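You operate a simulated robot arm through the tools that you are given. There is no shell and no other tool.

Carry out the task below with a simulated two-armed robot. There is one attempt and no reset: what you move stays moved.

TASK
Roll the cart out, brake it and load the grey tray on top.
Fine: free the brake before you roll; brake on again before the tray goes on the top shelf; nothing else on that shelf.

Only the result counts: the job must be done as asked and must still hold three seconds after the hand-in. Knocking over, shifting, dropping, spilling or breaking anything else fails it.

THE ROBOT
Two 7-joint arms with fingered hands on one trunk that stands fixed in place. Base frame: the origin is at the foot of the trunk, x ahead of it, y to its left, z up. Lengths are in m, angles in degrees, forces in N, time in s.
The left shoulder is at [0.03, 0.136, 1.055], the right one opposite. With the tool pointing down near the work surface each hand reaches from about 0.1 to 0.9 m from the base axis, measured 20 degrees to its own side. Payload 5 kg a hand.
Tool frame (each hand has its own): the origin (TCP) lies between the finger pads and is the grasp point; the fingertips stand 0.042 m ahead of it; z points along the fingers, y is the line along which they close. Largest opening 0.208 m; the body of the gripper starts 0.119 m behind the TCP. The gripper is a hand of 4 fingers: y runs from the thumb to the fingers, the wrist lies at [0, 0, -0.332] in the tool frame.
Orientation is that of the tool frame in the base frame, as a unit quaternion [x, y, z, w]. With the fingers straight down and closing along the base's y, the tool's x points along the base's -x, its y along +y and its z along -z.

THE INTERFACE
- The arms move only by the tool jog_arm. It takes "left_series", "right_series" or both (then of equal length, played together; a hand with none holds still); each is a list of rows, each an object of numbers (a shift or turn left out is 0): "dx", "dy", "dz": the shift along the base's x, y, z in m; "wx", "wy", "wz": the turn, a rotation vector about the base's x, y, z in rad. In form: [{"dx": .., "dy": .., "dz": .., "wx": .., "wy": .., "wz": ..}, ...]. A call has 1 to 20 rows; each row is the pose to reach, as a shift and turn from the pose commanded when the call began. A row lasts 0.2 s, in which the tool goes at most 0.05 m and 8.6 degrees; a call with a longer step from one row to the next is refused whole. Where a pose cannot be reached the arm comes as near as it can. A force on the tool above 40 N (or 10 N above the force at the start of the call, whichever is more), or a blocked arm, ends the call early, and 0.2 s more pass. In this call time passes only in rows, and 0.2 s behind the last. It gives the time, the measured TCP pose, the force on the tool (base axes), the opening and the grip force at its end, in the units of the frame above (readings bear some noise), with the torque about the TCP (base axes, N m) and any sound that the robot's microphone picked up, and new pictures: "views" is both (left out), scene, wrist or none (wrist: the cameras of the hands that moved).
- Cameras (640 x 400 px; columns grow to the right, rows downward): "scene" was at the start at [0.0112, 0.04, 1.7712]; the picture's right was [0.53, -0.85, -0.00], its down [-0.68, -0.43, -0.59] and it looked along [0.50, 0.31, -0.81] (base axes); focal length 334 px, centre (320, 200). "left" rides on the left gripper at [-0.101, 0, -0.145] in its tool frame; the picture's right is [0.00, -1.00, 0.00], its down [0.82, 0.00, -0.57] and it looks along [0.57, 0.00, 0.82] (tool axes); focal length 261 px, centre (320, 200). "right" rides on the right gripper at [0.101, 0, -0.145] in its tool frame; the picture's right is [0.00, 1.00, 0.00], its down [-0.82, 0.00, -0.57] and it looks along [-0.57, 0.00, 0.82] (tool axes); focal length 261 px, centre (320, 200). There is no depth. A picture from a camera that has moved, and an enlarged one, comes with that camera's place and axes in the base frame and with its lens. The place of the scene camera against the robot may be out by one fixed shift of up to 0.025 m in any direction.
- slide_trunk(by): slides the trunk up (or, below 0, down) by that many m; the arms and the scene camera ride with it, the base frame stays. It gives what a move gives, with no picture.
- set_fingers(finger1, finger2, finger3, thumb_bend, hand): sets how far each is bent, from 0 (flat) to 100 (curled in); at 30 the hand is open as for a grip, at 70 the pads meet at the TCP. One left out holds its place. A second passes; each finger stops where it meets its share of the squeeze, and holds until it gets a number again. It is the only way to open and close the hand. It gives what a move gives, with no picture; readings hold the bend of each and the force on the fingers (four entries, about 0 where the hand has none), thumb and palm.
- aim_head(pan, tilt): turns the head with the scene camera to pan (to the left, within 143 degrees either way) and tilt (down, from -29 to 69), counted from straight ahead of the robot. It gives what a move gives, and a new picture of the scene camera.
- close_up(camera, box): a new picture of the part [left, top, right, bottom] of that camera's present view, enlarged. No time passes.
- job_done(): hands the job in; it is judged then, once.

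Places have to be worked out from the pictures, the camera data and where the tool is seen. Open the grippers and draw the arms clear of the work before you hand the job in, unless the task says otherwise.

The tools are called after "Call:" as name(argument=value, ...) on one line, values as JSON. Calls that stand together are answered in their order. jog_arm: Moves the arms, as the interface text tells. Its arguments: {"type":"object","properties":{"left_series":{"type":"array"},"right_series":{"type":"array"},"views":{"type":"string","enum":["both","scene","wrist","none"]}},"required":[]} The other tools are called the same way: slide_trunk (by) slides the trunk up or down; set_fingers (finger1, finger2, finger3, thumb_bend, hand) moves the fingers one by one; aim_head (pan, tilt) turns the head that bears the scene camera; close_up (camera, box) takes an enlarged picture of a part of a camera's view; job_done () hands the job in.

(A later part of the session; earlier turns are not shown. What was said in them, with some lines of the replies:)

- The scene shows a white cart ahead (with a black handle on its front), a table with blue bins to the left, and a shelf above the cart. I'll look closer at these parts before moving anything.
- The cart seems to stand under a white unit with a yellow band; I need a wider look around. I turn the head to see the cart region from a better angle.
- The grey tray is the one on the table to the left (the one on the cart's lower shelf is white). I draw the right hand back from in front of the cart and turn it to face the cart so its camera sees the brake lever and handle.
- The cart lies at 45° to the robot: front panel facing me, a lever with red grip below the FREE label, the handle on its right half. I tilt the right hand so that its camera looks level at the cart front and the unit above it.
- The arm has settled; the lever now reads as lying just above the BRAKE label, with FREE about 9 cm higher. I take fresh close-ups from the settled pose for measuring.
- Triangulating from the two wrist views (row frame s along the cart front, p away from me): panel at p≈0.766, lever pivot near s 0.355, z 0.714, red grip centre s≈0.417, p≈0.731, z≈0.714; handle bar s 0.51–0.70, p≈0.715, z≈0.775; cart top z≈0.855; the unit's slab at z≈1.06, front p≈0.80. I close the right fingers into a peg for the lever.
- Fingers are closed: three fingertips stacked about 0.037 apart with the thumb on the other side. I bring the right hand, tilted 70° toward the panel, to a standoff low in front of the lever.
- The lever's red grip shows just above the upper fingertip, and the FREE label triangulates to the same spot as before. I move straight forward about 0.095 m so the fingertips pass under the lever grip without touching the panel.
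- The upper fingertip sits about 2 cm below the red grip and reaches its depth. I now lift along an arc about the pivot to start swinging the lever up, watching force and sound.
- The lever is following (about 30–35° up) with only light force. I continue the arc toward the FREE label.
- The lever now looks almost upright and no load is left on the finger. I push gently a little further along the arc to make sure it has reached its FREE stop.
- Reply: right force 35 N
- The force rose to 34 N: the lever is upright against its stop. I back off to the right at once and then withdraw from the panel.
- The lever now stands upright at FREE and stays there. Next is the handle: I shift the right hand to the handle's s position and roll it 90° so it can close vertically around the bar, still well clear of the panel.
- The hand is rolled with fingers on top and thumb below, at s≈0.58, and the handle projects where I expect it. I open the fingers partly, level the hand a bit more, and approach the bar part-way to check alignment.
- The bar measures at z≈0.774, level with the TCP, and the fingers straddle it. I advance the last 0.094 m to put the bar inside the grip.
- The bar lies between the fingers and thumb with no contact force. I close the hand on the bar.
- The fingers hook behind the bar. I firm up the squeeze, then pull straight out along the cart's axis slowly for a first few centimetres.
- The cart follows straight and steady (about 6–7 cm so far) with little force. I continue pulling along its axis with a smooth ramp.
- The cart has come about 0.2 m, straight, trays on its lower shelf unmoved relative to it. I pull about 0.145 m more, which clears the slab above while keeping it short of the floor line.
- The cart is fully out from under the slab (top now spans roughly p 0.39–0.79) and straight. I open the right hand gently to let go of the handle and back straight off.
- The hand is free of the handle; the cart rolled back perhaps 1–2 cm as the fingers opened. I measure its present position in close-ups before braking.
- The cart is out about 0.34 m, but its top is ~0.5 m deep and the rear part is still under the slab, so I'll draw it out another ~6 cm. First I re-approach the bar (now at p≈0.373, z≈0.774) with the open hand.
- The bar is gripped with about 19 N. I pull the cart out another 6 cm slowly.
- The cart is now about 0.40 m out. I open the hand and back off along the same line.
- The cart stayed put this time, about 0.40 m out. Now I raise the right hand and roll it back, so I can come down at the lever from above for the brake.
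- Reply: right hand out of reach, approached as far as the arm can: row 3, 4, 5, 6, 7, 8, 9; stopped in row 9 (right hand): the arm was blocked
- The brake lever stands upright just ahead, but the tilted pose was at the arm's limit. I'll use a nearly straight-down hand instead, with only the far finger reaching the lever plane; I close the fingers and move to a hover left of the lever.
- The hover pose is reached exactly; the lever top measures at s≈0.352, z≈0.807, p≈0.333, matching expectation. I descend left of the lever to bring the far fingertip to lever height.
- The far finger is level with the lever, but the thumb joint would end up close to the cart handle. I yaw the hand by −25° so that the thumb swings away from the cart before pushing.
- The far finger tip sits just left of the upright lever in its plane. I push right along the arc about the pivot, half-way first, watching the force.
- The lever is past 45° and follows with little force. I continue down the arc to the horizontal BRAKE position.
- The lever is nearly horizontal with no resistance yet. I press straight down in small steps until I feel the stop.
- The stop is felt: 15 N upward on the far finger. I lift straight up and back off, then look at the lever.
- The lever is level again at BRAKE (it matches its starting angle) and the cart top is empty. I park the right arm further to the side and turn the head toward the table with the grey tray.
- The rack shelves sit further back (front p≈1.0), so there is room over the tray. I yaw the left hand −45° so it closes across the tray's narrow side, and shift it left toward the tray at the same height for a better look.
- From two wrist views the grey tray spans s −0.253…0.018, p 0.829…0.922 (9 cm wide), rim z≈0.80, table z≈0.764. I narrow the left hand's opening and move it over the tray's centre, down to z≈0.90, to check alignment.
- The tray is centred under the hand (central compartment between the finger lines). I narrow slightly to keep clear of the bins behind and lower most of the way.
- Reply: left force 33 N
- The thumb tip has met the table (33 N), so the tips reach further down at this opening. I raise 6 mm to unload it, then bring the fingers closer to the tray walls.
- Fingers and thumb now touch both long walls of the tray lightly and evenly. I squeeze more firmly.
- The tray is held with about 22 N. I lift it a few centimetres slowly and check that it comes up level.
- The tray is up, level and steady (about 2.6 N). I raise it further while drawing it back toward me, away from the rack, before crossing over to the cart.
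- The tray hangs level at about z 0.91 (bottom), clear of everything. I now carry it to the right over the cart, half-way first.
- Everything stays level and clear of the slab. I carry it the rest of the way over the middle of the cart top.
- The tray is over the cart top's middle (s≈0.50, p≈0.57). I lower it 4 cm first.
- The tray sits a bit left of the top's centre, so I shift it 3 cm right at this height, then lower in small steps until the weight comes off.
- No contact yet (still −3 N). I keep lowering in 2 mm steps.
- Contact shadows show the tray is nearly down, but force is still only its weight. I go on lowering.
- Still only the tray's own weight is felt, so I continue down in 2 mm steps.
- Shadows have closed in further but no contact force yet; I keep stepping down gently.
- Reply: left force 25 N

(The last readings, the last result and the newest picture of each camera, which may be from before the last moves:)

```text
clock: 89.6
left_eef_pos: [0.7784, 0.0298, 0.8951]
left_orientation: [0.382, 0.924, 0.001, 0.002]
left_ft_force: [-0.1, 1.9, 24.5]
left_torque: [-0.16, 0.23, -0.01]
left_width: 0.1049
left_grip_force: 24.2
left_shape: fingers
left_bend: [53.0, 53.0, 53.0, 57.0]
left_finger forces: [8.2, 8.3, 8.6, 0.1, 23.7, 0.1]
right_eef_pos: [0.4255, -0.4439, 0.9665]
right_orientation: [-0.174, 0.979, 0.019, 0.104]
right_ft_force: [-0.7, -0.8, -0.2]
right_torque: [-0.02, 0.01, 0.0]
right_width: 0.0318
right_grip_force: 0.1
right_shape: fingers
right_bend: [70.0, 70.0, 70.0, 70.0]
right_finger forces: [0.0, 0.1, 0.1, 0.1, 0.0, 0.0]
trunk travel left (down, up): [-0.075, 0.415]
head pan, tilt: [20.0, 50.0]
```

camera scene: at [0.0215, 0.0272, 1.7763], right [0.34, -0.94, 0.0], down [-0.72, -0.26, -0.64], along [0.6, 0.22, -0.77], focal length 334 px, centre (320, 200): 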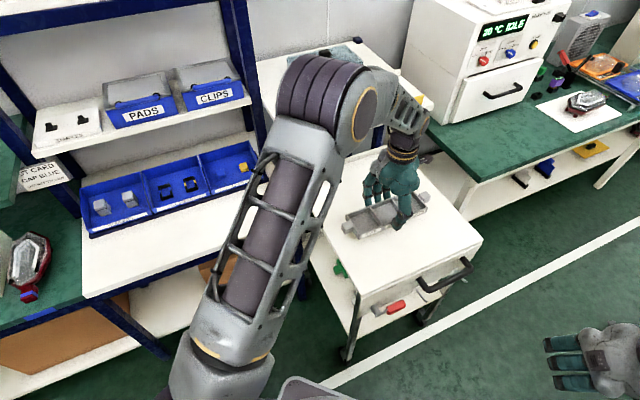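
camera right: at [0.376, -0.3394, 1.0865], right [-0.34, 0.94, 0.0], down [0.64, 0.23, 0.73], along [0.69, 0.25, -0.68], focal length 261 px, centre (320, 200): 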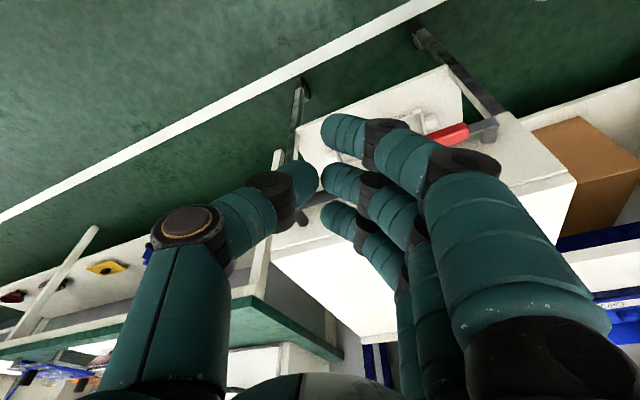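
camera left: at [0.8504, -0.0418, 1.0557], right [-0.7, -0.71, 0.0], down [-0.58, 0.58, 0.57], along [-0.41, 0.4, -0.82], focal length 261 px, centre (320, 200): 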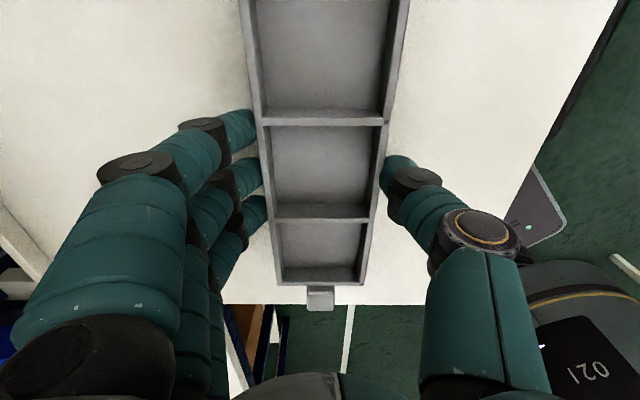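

Contact: the tray now rests on the cart top (24 N press). I ease up 4 mm to unload, then open the fingers a little.

Call:
jog_arm(left_series=[{"dz": 0.003}], views="none")

Call:
set_fingers(hand="left", finger1=50, finger2=50, finger3=50, thumb_bend=50)

Call:
close_up(camera="left", box=[160, 60, 480, 340])

```text
clock: 90.0
left_eef_pos: [0.7778, 0.0295, 0.8948]
left_orientation: [0.382, 0.924, 0.001, 0.001]
left_ft_force: [6.9, 1.2, 17.0]
left_torque: [-0.12, -0.1, -0.02]
left_width: 0.1051
left_grip_force: 24.1
left_shape: fingers
left_bend: [53.0, 53.0, 53.0, 57.0]
left_finger forces: [8.9, 8.9, 9.1, 0.0, 21.7, 0.1]
right_eef_pos: [0.4261, -0.4435, 0.9656]
right_orientation: [-0.175, 0.979, 0.018, 0.103]
right_ft_force: [-1.3, 0.1, -0.3]
right_torque: [0.03, 0.0, 0.02]
right_width: 0.0318
right_grip_force: 0.1
right_shape: fingers
right_bend: [70.0, 70.0, 70.0, 70.0]
right_finger forces: [0.1, 0.0, 0.0, 0.0, 0.0, 0.1]
trunk travel left (down, up): [-0.075, 0.415]
head pan, tilt: [20.0, 50.0]
```

```text
clock: 91.0
left_eef_pos: [0.7765, 0.0302, 0.8934]
left_orientation: [0.382, 0.924, 0.0, 0.0]
left_ft_force: [0.7, 2.7, 6.9]
left_torque: [-0.16, 0.34, -0.12]
left_width: 0.1165
left_grip_force: 3.6
left_shape: fingers
left_bend: [50.0, 50.0, 50.0, 51.0]
left_finger forces: [0.0, 0.0, 0.1, 0.0, 7.6, 0.0]
right_eef_pos: [0.4272, -0.4437, 0.9652]
right_orientation: [-0.175, 0.979, 0.019, 0.102]
right_ft_force: [0.5, 0.3, 0.3]
right_torque: [-0.02, 0.03, 0.01]
right_width: 0.032
right_grip_force: 0.1
right_shape: fingers
right_bend: [70.0, 70.0, 70.0, 70.0]
right_finger forces: [0.1, 0.1, 0.0, 0.0, 0.0, 0.1]
trunk travel left (down, up): [-0.075, 0.415]
head pan, tilt: [20.0, 50.0]
```

```text
1.43 times, centred on (320, 200) of left
camera zoom: at [0.8491, -0.0421, 1.0385], right [-0.7, -0.71, 0.0], down [-0.58, 0.58, 0.57], along [-0.41, 0.4, -0.82], focal length 372 px, centre (320, 200)
```

zoom: 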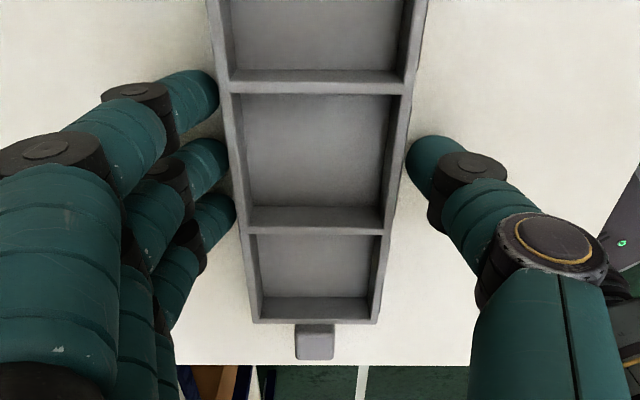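

Fingers are off the walls; only the thumb tip presses lightly on the shelf. I lift 1.5 cm, then open wider.

Call:
jog_arm(left_series=[{"dz": 0.005}, {"dz": 0.01}, {"dz": 0.016}], views="none")

Call:
set_fingers(hand="left", finger1=44, finger2=44, finger3=44, thumb_bend=44)

Call:
jog_arm(left_series=[{"dz": 0.015}, {"dz": 0.035}, {"dz": 0.06}, {"dz": 0.085}, {"dz": 0.11}, {"dz": 0.13}], views="both")

```text
clock: 91.8
left_eef_pos: [0.777, 0.0284, 0.9099]
left_orientation: [0.382, 0.924, 0.001, 0.001]
left_ft_force: [0.3, -0.2, 0.1]
left_torque: [0.01, 0.0, 0.01]
left_width: 0.1199
left_grip_force: 0.1
left_shape: fingers
left_bend: [50.0, 50.0, 50.0, 50.0]
left_finger forces: [0.0, 0.0, 0.1, 0.0, 0.0, 0.1]
right_eef_pos: [0.4271, -0.4442, 0.9657]
right_orientation: [-0.174, 0.979, 0.018, 0.103]
right_ft_force: [-0.1, -0.6, 0.7]
right_torque: [0.01, -0.04, 0.01]
right_width: 0.0315
right_grip_force: 0.1
right_shape: fingers
right_bend: [70.0, 70.0, 70.0, 70.0]
right_finger forces: [0.0, 0.1, 0.1, 0.1, 0.0, 0.0]
trunk travel left (down, up): [-0.075, 0.415]
head pan, tilt: [20.0, 50.0]
```

```text
clock: 92.8
left_eef_pos: [0.7786, 0.0304, 0.9098]
left_orientation: [0.382, 0.924, 0.001, 0.0]
left_ft_force: [-0.2, -0.5, 0.2]
left_torque: [-0.01, 0.03, 0.01]
left_width: 0.1507
left_grip_force: 0.0
left_shape: fingers
left_bend: [44.0, 44.0, 44.0, 44.0]
left_finger forces: [0.0, 0.0, 0.1, 0.0, 0.0, 0.1]
right_eef_pos: [0.4281, -0.4436, 0.9659]
right_orientation: [-0.175, 0.979, 0.019, 0.103]
right_ft_force: [-1.4, 1.0, -0.4]
right_torque: [0.04, 0.02, 0.0]
right_width: 0.0319
right_grip_force: 0.1
right_shape: fingers
right_bend: [70.0, 70.0, 70.0, 70.0]
right_finger forces: [0.0, 0.0, 0.1, 0.1, 0.0, 0.0]
trunk travel left (down, up): [-0.075, 0.415]
head pan, tilt: [20.0, 50.0]
```

```text
clock: 94.2
left_eef_pos: [0.7771, 0.0285, 1.0401]
left_orientation: [0.382, 0.924, 0.0, 0.0]
left_ft_force: [0.5, 0.3, -0.6]
left_torque: [0.02, -0.01, -0.01]
left_width: 0.151
left_grip_force: 0.1
left_shape: fingers
left_bend: [44.0, 44.0, 44.0, 44.0]
left_finger forces: [0.0, 0.0, 0.0, 0.0, 0.0, 0.0]
right_eef_pos: [0.4272, -0.4423, 0.9654]
right_orientation: [-0.174, 0.979, 0.019, 0.103]
right_ft_force: [0.1, 0.8, -0.2]
right_torque: [0.03, -0.07, 0.02]
right_width: 0.0319
right_grip_force: 0.1
right_shape: fingers
right_bend: [70.0, 70.0, 70.0, 70.0]
right_finger forces: [0.1, 0.1, 0.0, 0.0, 0.1, 0.0]
trunk travel left (down, up): [-0.075, 0.415]
head pan, tilt: [20.0, 50.0]
camera scene: at [0.0211, 0.0271, 1.7764], right [0.34, -0.94, 0.0], down [-0.72, -0.26, -0.64], along [0.6, 0.22, -0.77], focal length 334 px, centre (320, 200)
camera left: at [0.8495, -0.0432, 1.1852], right [-0.7, -0.71, 0.0], down [-0.58, 0.58, 0.57], along [-0.41, 0.4, -0.82], focal length 261 px, centre (320, 200)
```

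scene: 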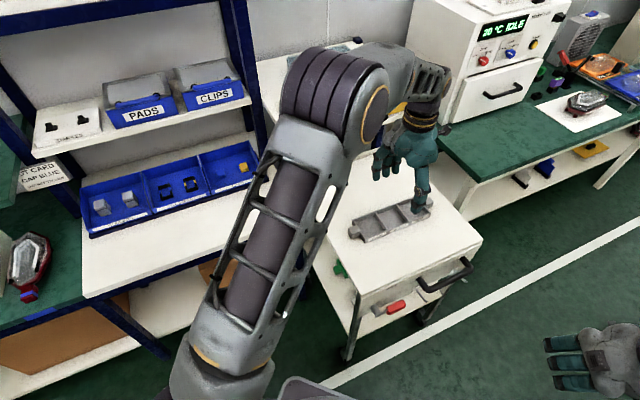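
left: 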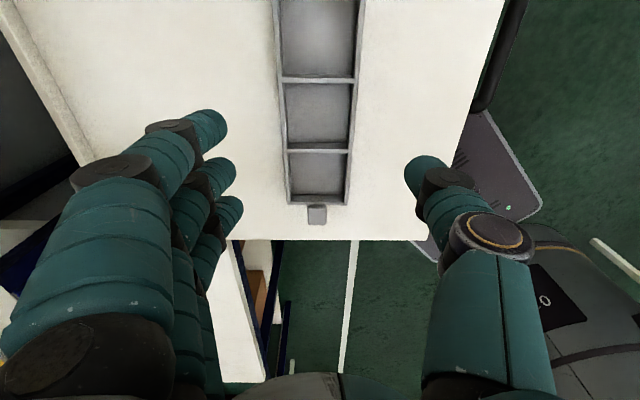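

The tray rests on the cart top on its own. I withdraw the left arm up and to the left, off the cart, and open both hands fully.

Call:
jog_arm(left_series=[{"dx": -0.01, "dy": 0.01, "dz": 0.02}, {"dx": -0.035, "dy": 0.035, "dz": 0.04}, {"dx": -0.065, "dy": 0.065, "dz": 0.05}, {"dx": -0.095, "dy": 0.095, "dz": 0.05}, {"dx": -0.125, "dy": 0.125, "dz": 0.05}, {"dx": -0.155, "dy": 0.155, "dz": 0.05}, {"dx": -0.185, "dy": 0.185, "dz": 0.05}, {"dx": -0.215, "dy": 0.215, "dz": 0.05}, {"dx": -0.245, "dy": 0.245, "dz": 0.05}, {"dx": -0.27, "dy": 0.27, "dz": 0.05}, {"dx": -0.29, "dy": 0.29, "dz": 0.05}], views="both")

Call:
set_fingers(hand="left", finger1=30, finger2=30, finger3=30, thumb_bend=30)

Call:
set_fingers(hand="right", finger1=30, finger2=30, finger3=30, thumb_bend=30)

Call:
aim_head(pan=15, tilt=48)

```text
clock: 96.6
left_eef_pos: [0.4885, 0.3209, 1.0896]
left_orientation: [0.382, 0.924, 0.0, 0.0]
left_ft_force: [-0.4, -1.1, 0.1]
left_torque: [-0.06, -0.06, 0.03]
left_width: 0.1513
left_grip_force: 0.1
left_shape: fingers
left_bend: [44.0, 44.0, 44.0, 44.0]
left_finger forces: [0.1, 0.0, 0.0, 0.0, 0.1, 0.0]
right_eef_pos: [0.4267, -0.4433, 0.966]
right_orientation: [-0.175, 0.979, 0.019, 0.103]
right_ft_force: [-0.1, 0.1, -0.6]
right_torque: [-0.04, -0.04, 0.03]
right_width: 0.0318
right_grip_force: 0.1
right_shape: fingers
right_bend: [70.0, 70.0, 70.0, 70.0]
right_finger forces: [0.0, 0.0, 0.0, 0.0, 0.1, 0.1]
trunk travel left (down, up): [-0.075, 0.415]
head pan, tilt: [20.0, 50.0]
camera scene: at [0.0203, 0.028, 1.7764], right [0.34, -0.94, 0.0], down [-0.72, -0.26, -0.64], along [0.6, 0.22, -0.77], focal length 334 px, centre (320, 200)
camera left: at [0.5589, 0.2489, 1.2352], right [-0.7, -0.71, 0.0], down [-0.58, 0.58, 0.57], along [-0.41, 0.4, -0.82], focal length 261 px, centre (320, 200)
```

scene: 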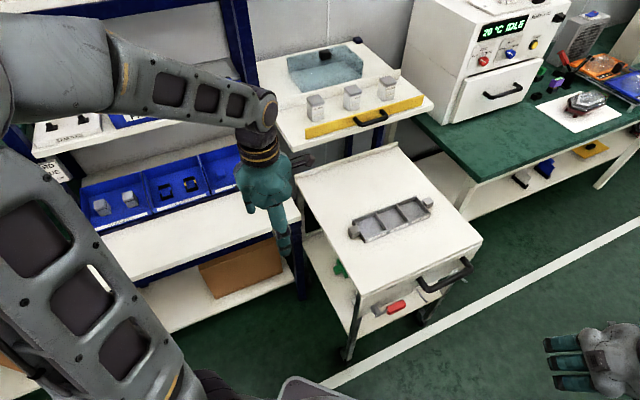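
left: 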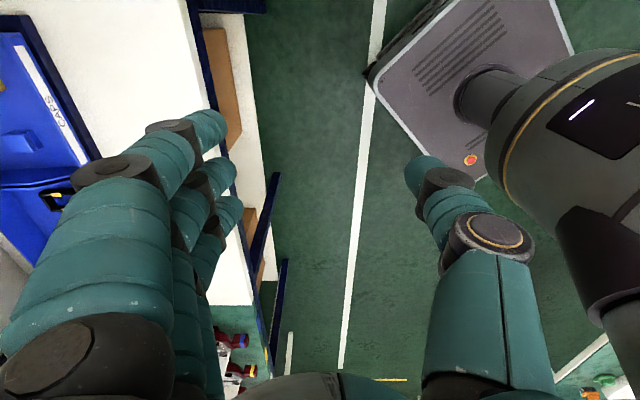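

```text
clock: 97.6
left_eef_pos: [0.4875, 0.3217, 1.0896]
left_orientation: [0.383, 0.924, 0.0, 0.0]
left_ft_force: [0.1, -0.5, 0.2]
left_torque: [0.01, -0.01, 0.0]
left_width: 0.2233
left_grip_force: 0.1
left_shape: fingers
left_bend: [30.0, 30.0, 30.0, 30.0]
left_finger forces: [0.0, 0.0, 0.0, 0.1, 0.0, 0.1]
right_eef_pos: [0.4271, -0.4429, 0.9665]
right_orientation: [-0.174, 0.979, 0.018, 0.103]
right_ft_force: [-0.2, 0.0, 0.1]
right_torque: [-0.01, -0.01, 0.0]
right_width: 0.0318
right_grip_force: 0.1
right_shape: fingers
right_bend: [70.0, 70.0, 70.0, 70.0]
right_finger forces: [0.0, 0.0, 0.0, 0.0, 0.0, 0.0]
trunk travel left (down, up): [-0.075, 0.415]
head pan, tilt: [20.0, 50.0]
```

```text
clock: 98.6
left_eef_pos: [0.487, 0.32, 1.0899]
left_orientation: [0.383, 0.924, 0.0, 0.0]
left_ft_force: [0.5, 0.1, 0.0]
left_torque: [0.02, 0.0, 0.01]
left_width: 0.2235
left_grip_force: 0.0
left_shape: fingers
left_bend: [30.0, 30.0, 30.0, 30.0]
left_finger forces: [0.1, 0.0, 0.1, 0.1, 0.1, 0.0]
right_eef_pos: [0.4272, -0.4439, 0.9646]
right_orientation: [-0.174, 0.979, 0.017, 0.103]
right_ft_force: [-0.4, 0.7, -0.7]
right_torque: [-0.03, 0.05, 0.0]
right_width: 0.2232
right_grip_force: 0.1
right_shape: fingers
right_bend: [30.0, 30.0, 30.0, 30.0]
right_finger forces: [0.1, 0.1, 0.0, 0.0, 0.0, 0.0]
trunk travel left (down, up): [-0.075, 0.415]
head pan, tilt: [20.0, 50.0]
```

```text
clock: 99.3
left_eef_pos: [0.4876, 0.3204, 1.0904]
left_orientation: [0.382, 0.924, 0.0, 0.0]
left_ft_force: [0.4, -0.5, 0.5]
left_torque: [0.02, -0.01, -0.02]
left_width: 0.2232
left_grip_force: 0.0
left_shape: fingers
left_bend: [30.0, 30.0, 30.0, 30.0]
left_finger forces: [0.0, 0.0, 0.1, 0.1, 0.0, 0.1]
right_eef_pos: [0.4268, -0.4434, 0.9646]
right_orientation: [-0.174, 0.979, 0.018, 0.103]
right_ft_force: [0.3, -0.2, 0.0]
right_torque: [-0.01, 0.03, -0.02]
right_width: 0.2231
right_grip_force: 0.1
right_shape: fingers
right_bend: [30.0, 30.0, 30.0, 30.0]
right_finger forces: [0.0, 0.0, 0.0, 0.0, 0.0, 0.0]
trunk travel left (down, up): [-0.075, 0.415]
head pan, tilt: [15.0, 48.0]
camera scene: at [0.0251, 0.0213, 1.779], right [0.26, -0.97, 0.0], down [-0.72, -0.19, -0.67], along [0.65, 0.17, -0.74], focal length 334 px, centre (320, 200)
```

scene: 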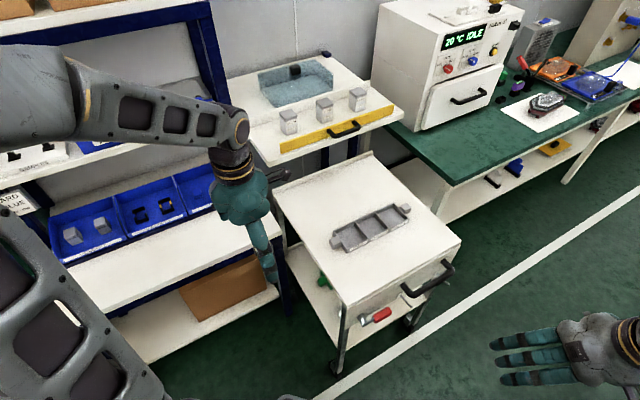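

The tray is on the cart, both hands are open and clear. I take close-ups to check the lever, the tray, the lower-shelf trays and the items around before handing in.

Call:
close_up(camera="scene", box=[260, 150, 480, 380])

Call:
close_up(camera="scene", box=[330, 270, 470, 370])

Call:
close_up(camera="scene", box=[0, 60, 420, 320])

```text
1.74 times, centred on (370, 265) of scene
camera zoom: at [0.0251, 0.0213, 1.779], right [0.26, -0.97, 0.0], down [-0.72, -0.19, -0.67], along [0.65, 0.17, -0.74], focal length 580 px, centre (233, 87)
```

zoom: 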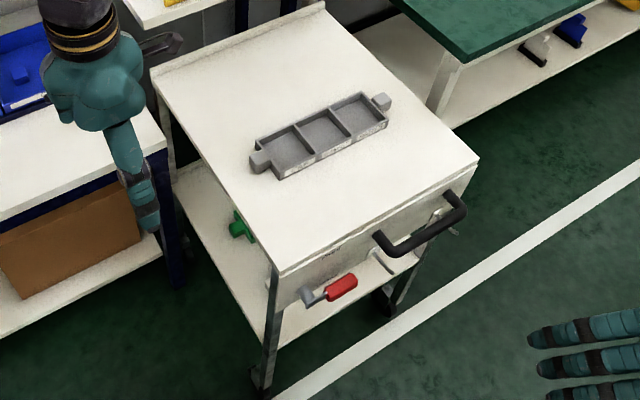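

```text
4.00 times, centred on (400, 320) of scene
camera zoom: at [0.0251, 0.0213, 1.779], right [0.26, -0.97, 0.0], down [-0.72, -0.19, -0.67], along [0.65, 0.17, -0.74], focal length 1334 px, centre (0, -280)
```

zoom: 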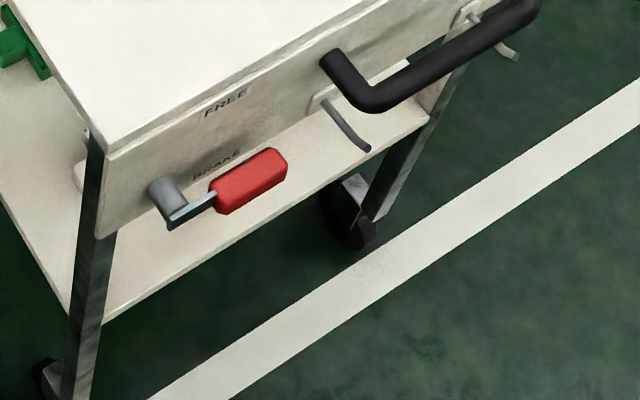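

```text
1.52 times, centred on (210, 190) of scene
camera zoom: at [0.0251, 0.0213, 1.779], right [0.26, -0.97, 0.0], down [-0.72, -0.19, -0.67], along [0.65, 0.17, -0.74], focal length 508 px, centre (488, 215)
```

zoom: 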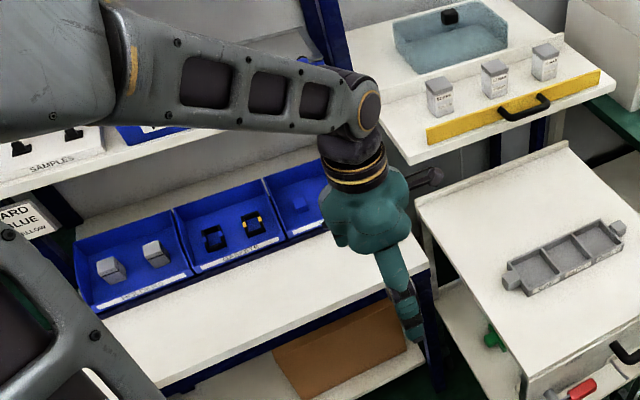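

The lever lies level at BRAKE, the grey tray is alone and flat on the cart top, and the other trays and bench items are undisturbed. Both hands are open and clear, so I hand the job in.

Call:
job_done()

```text
The job is handed in.
```

I rolled the cart out, braked it and set the grey tray on its top shelf, then handed the job in. I don't have the verdict yet.

- **Brake off:** I swung the lever up from BRAKE to FREE until it met its stop, before moving the cart.
- **Roll-out:** I pulled the cart straight out about 0.40 m by its handle. About 5 cm of the rear of the top is still under the slab. I stopped there, just short of the white floor line.
- **Brake on:** I pushed the lever back down to BRAKE until it met its stop again, before touching the tray. The lever looks level, as it was at the start. I didn't push the cart to check that the brake holds.
- **Tray:** The grey tray from the left-hand table sits flat near the middle of the top shelf, with nothing else on that shelf.

In the last pictures I saw nothing moved or knocked over on the benches. The white tray's body on the lower shelf was not in those last views. Both hands are open and clear of the cart.
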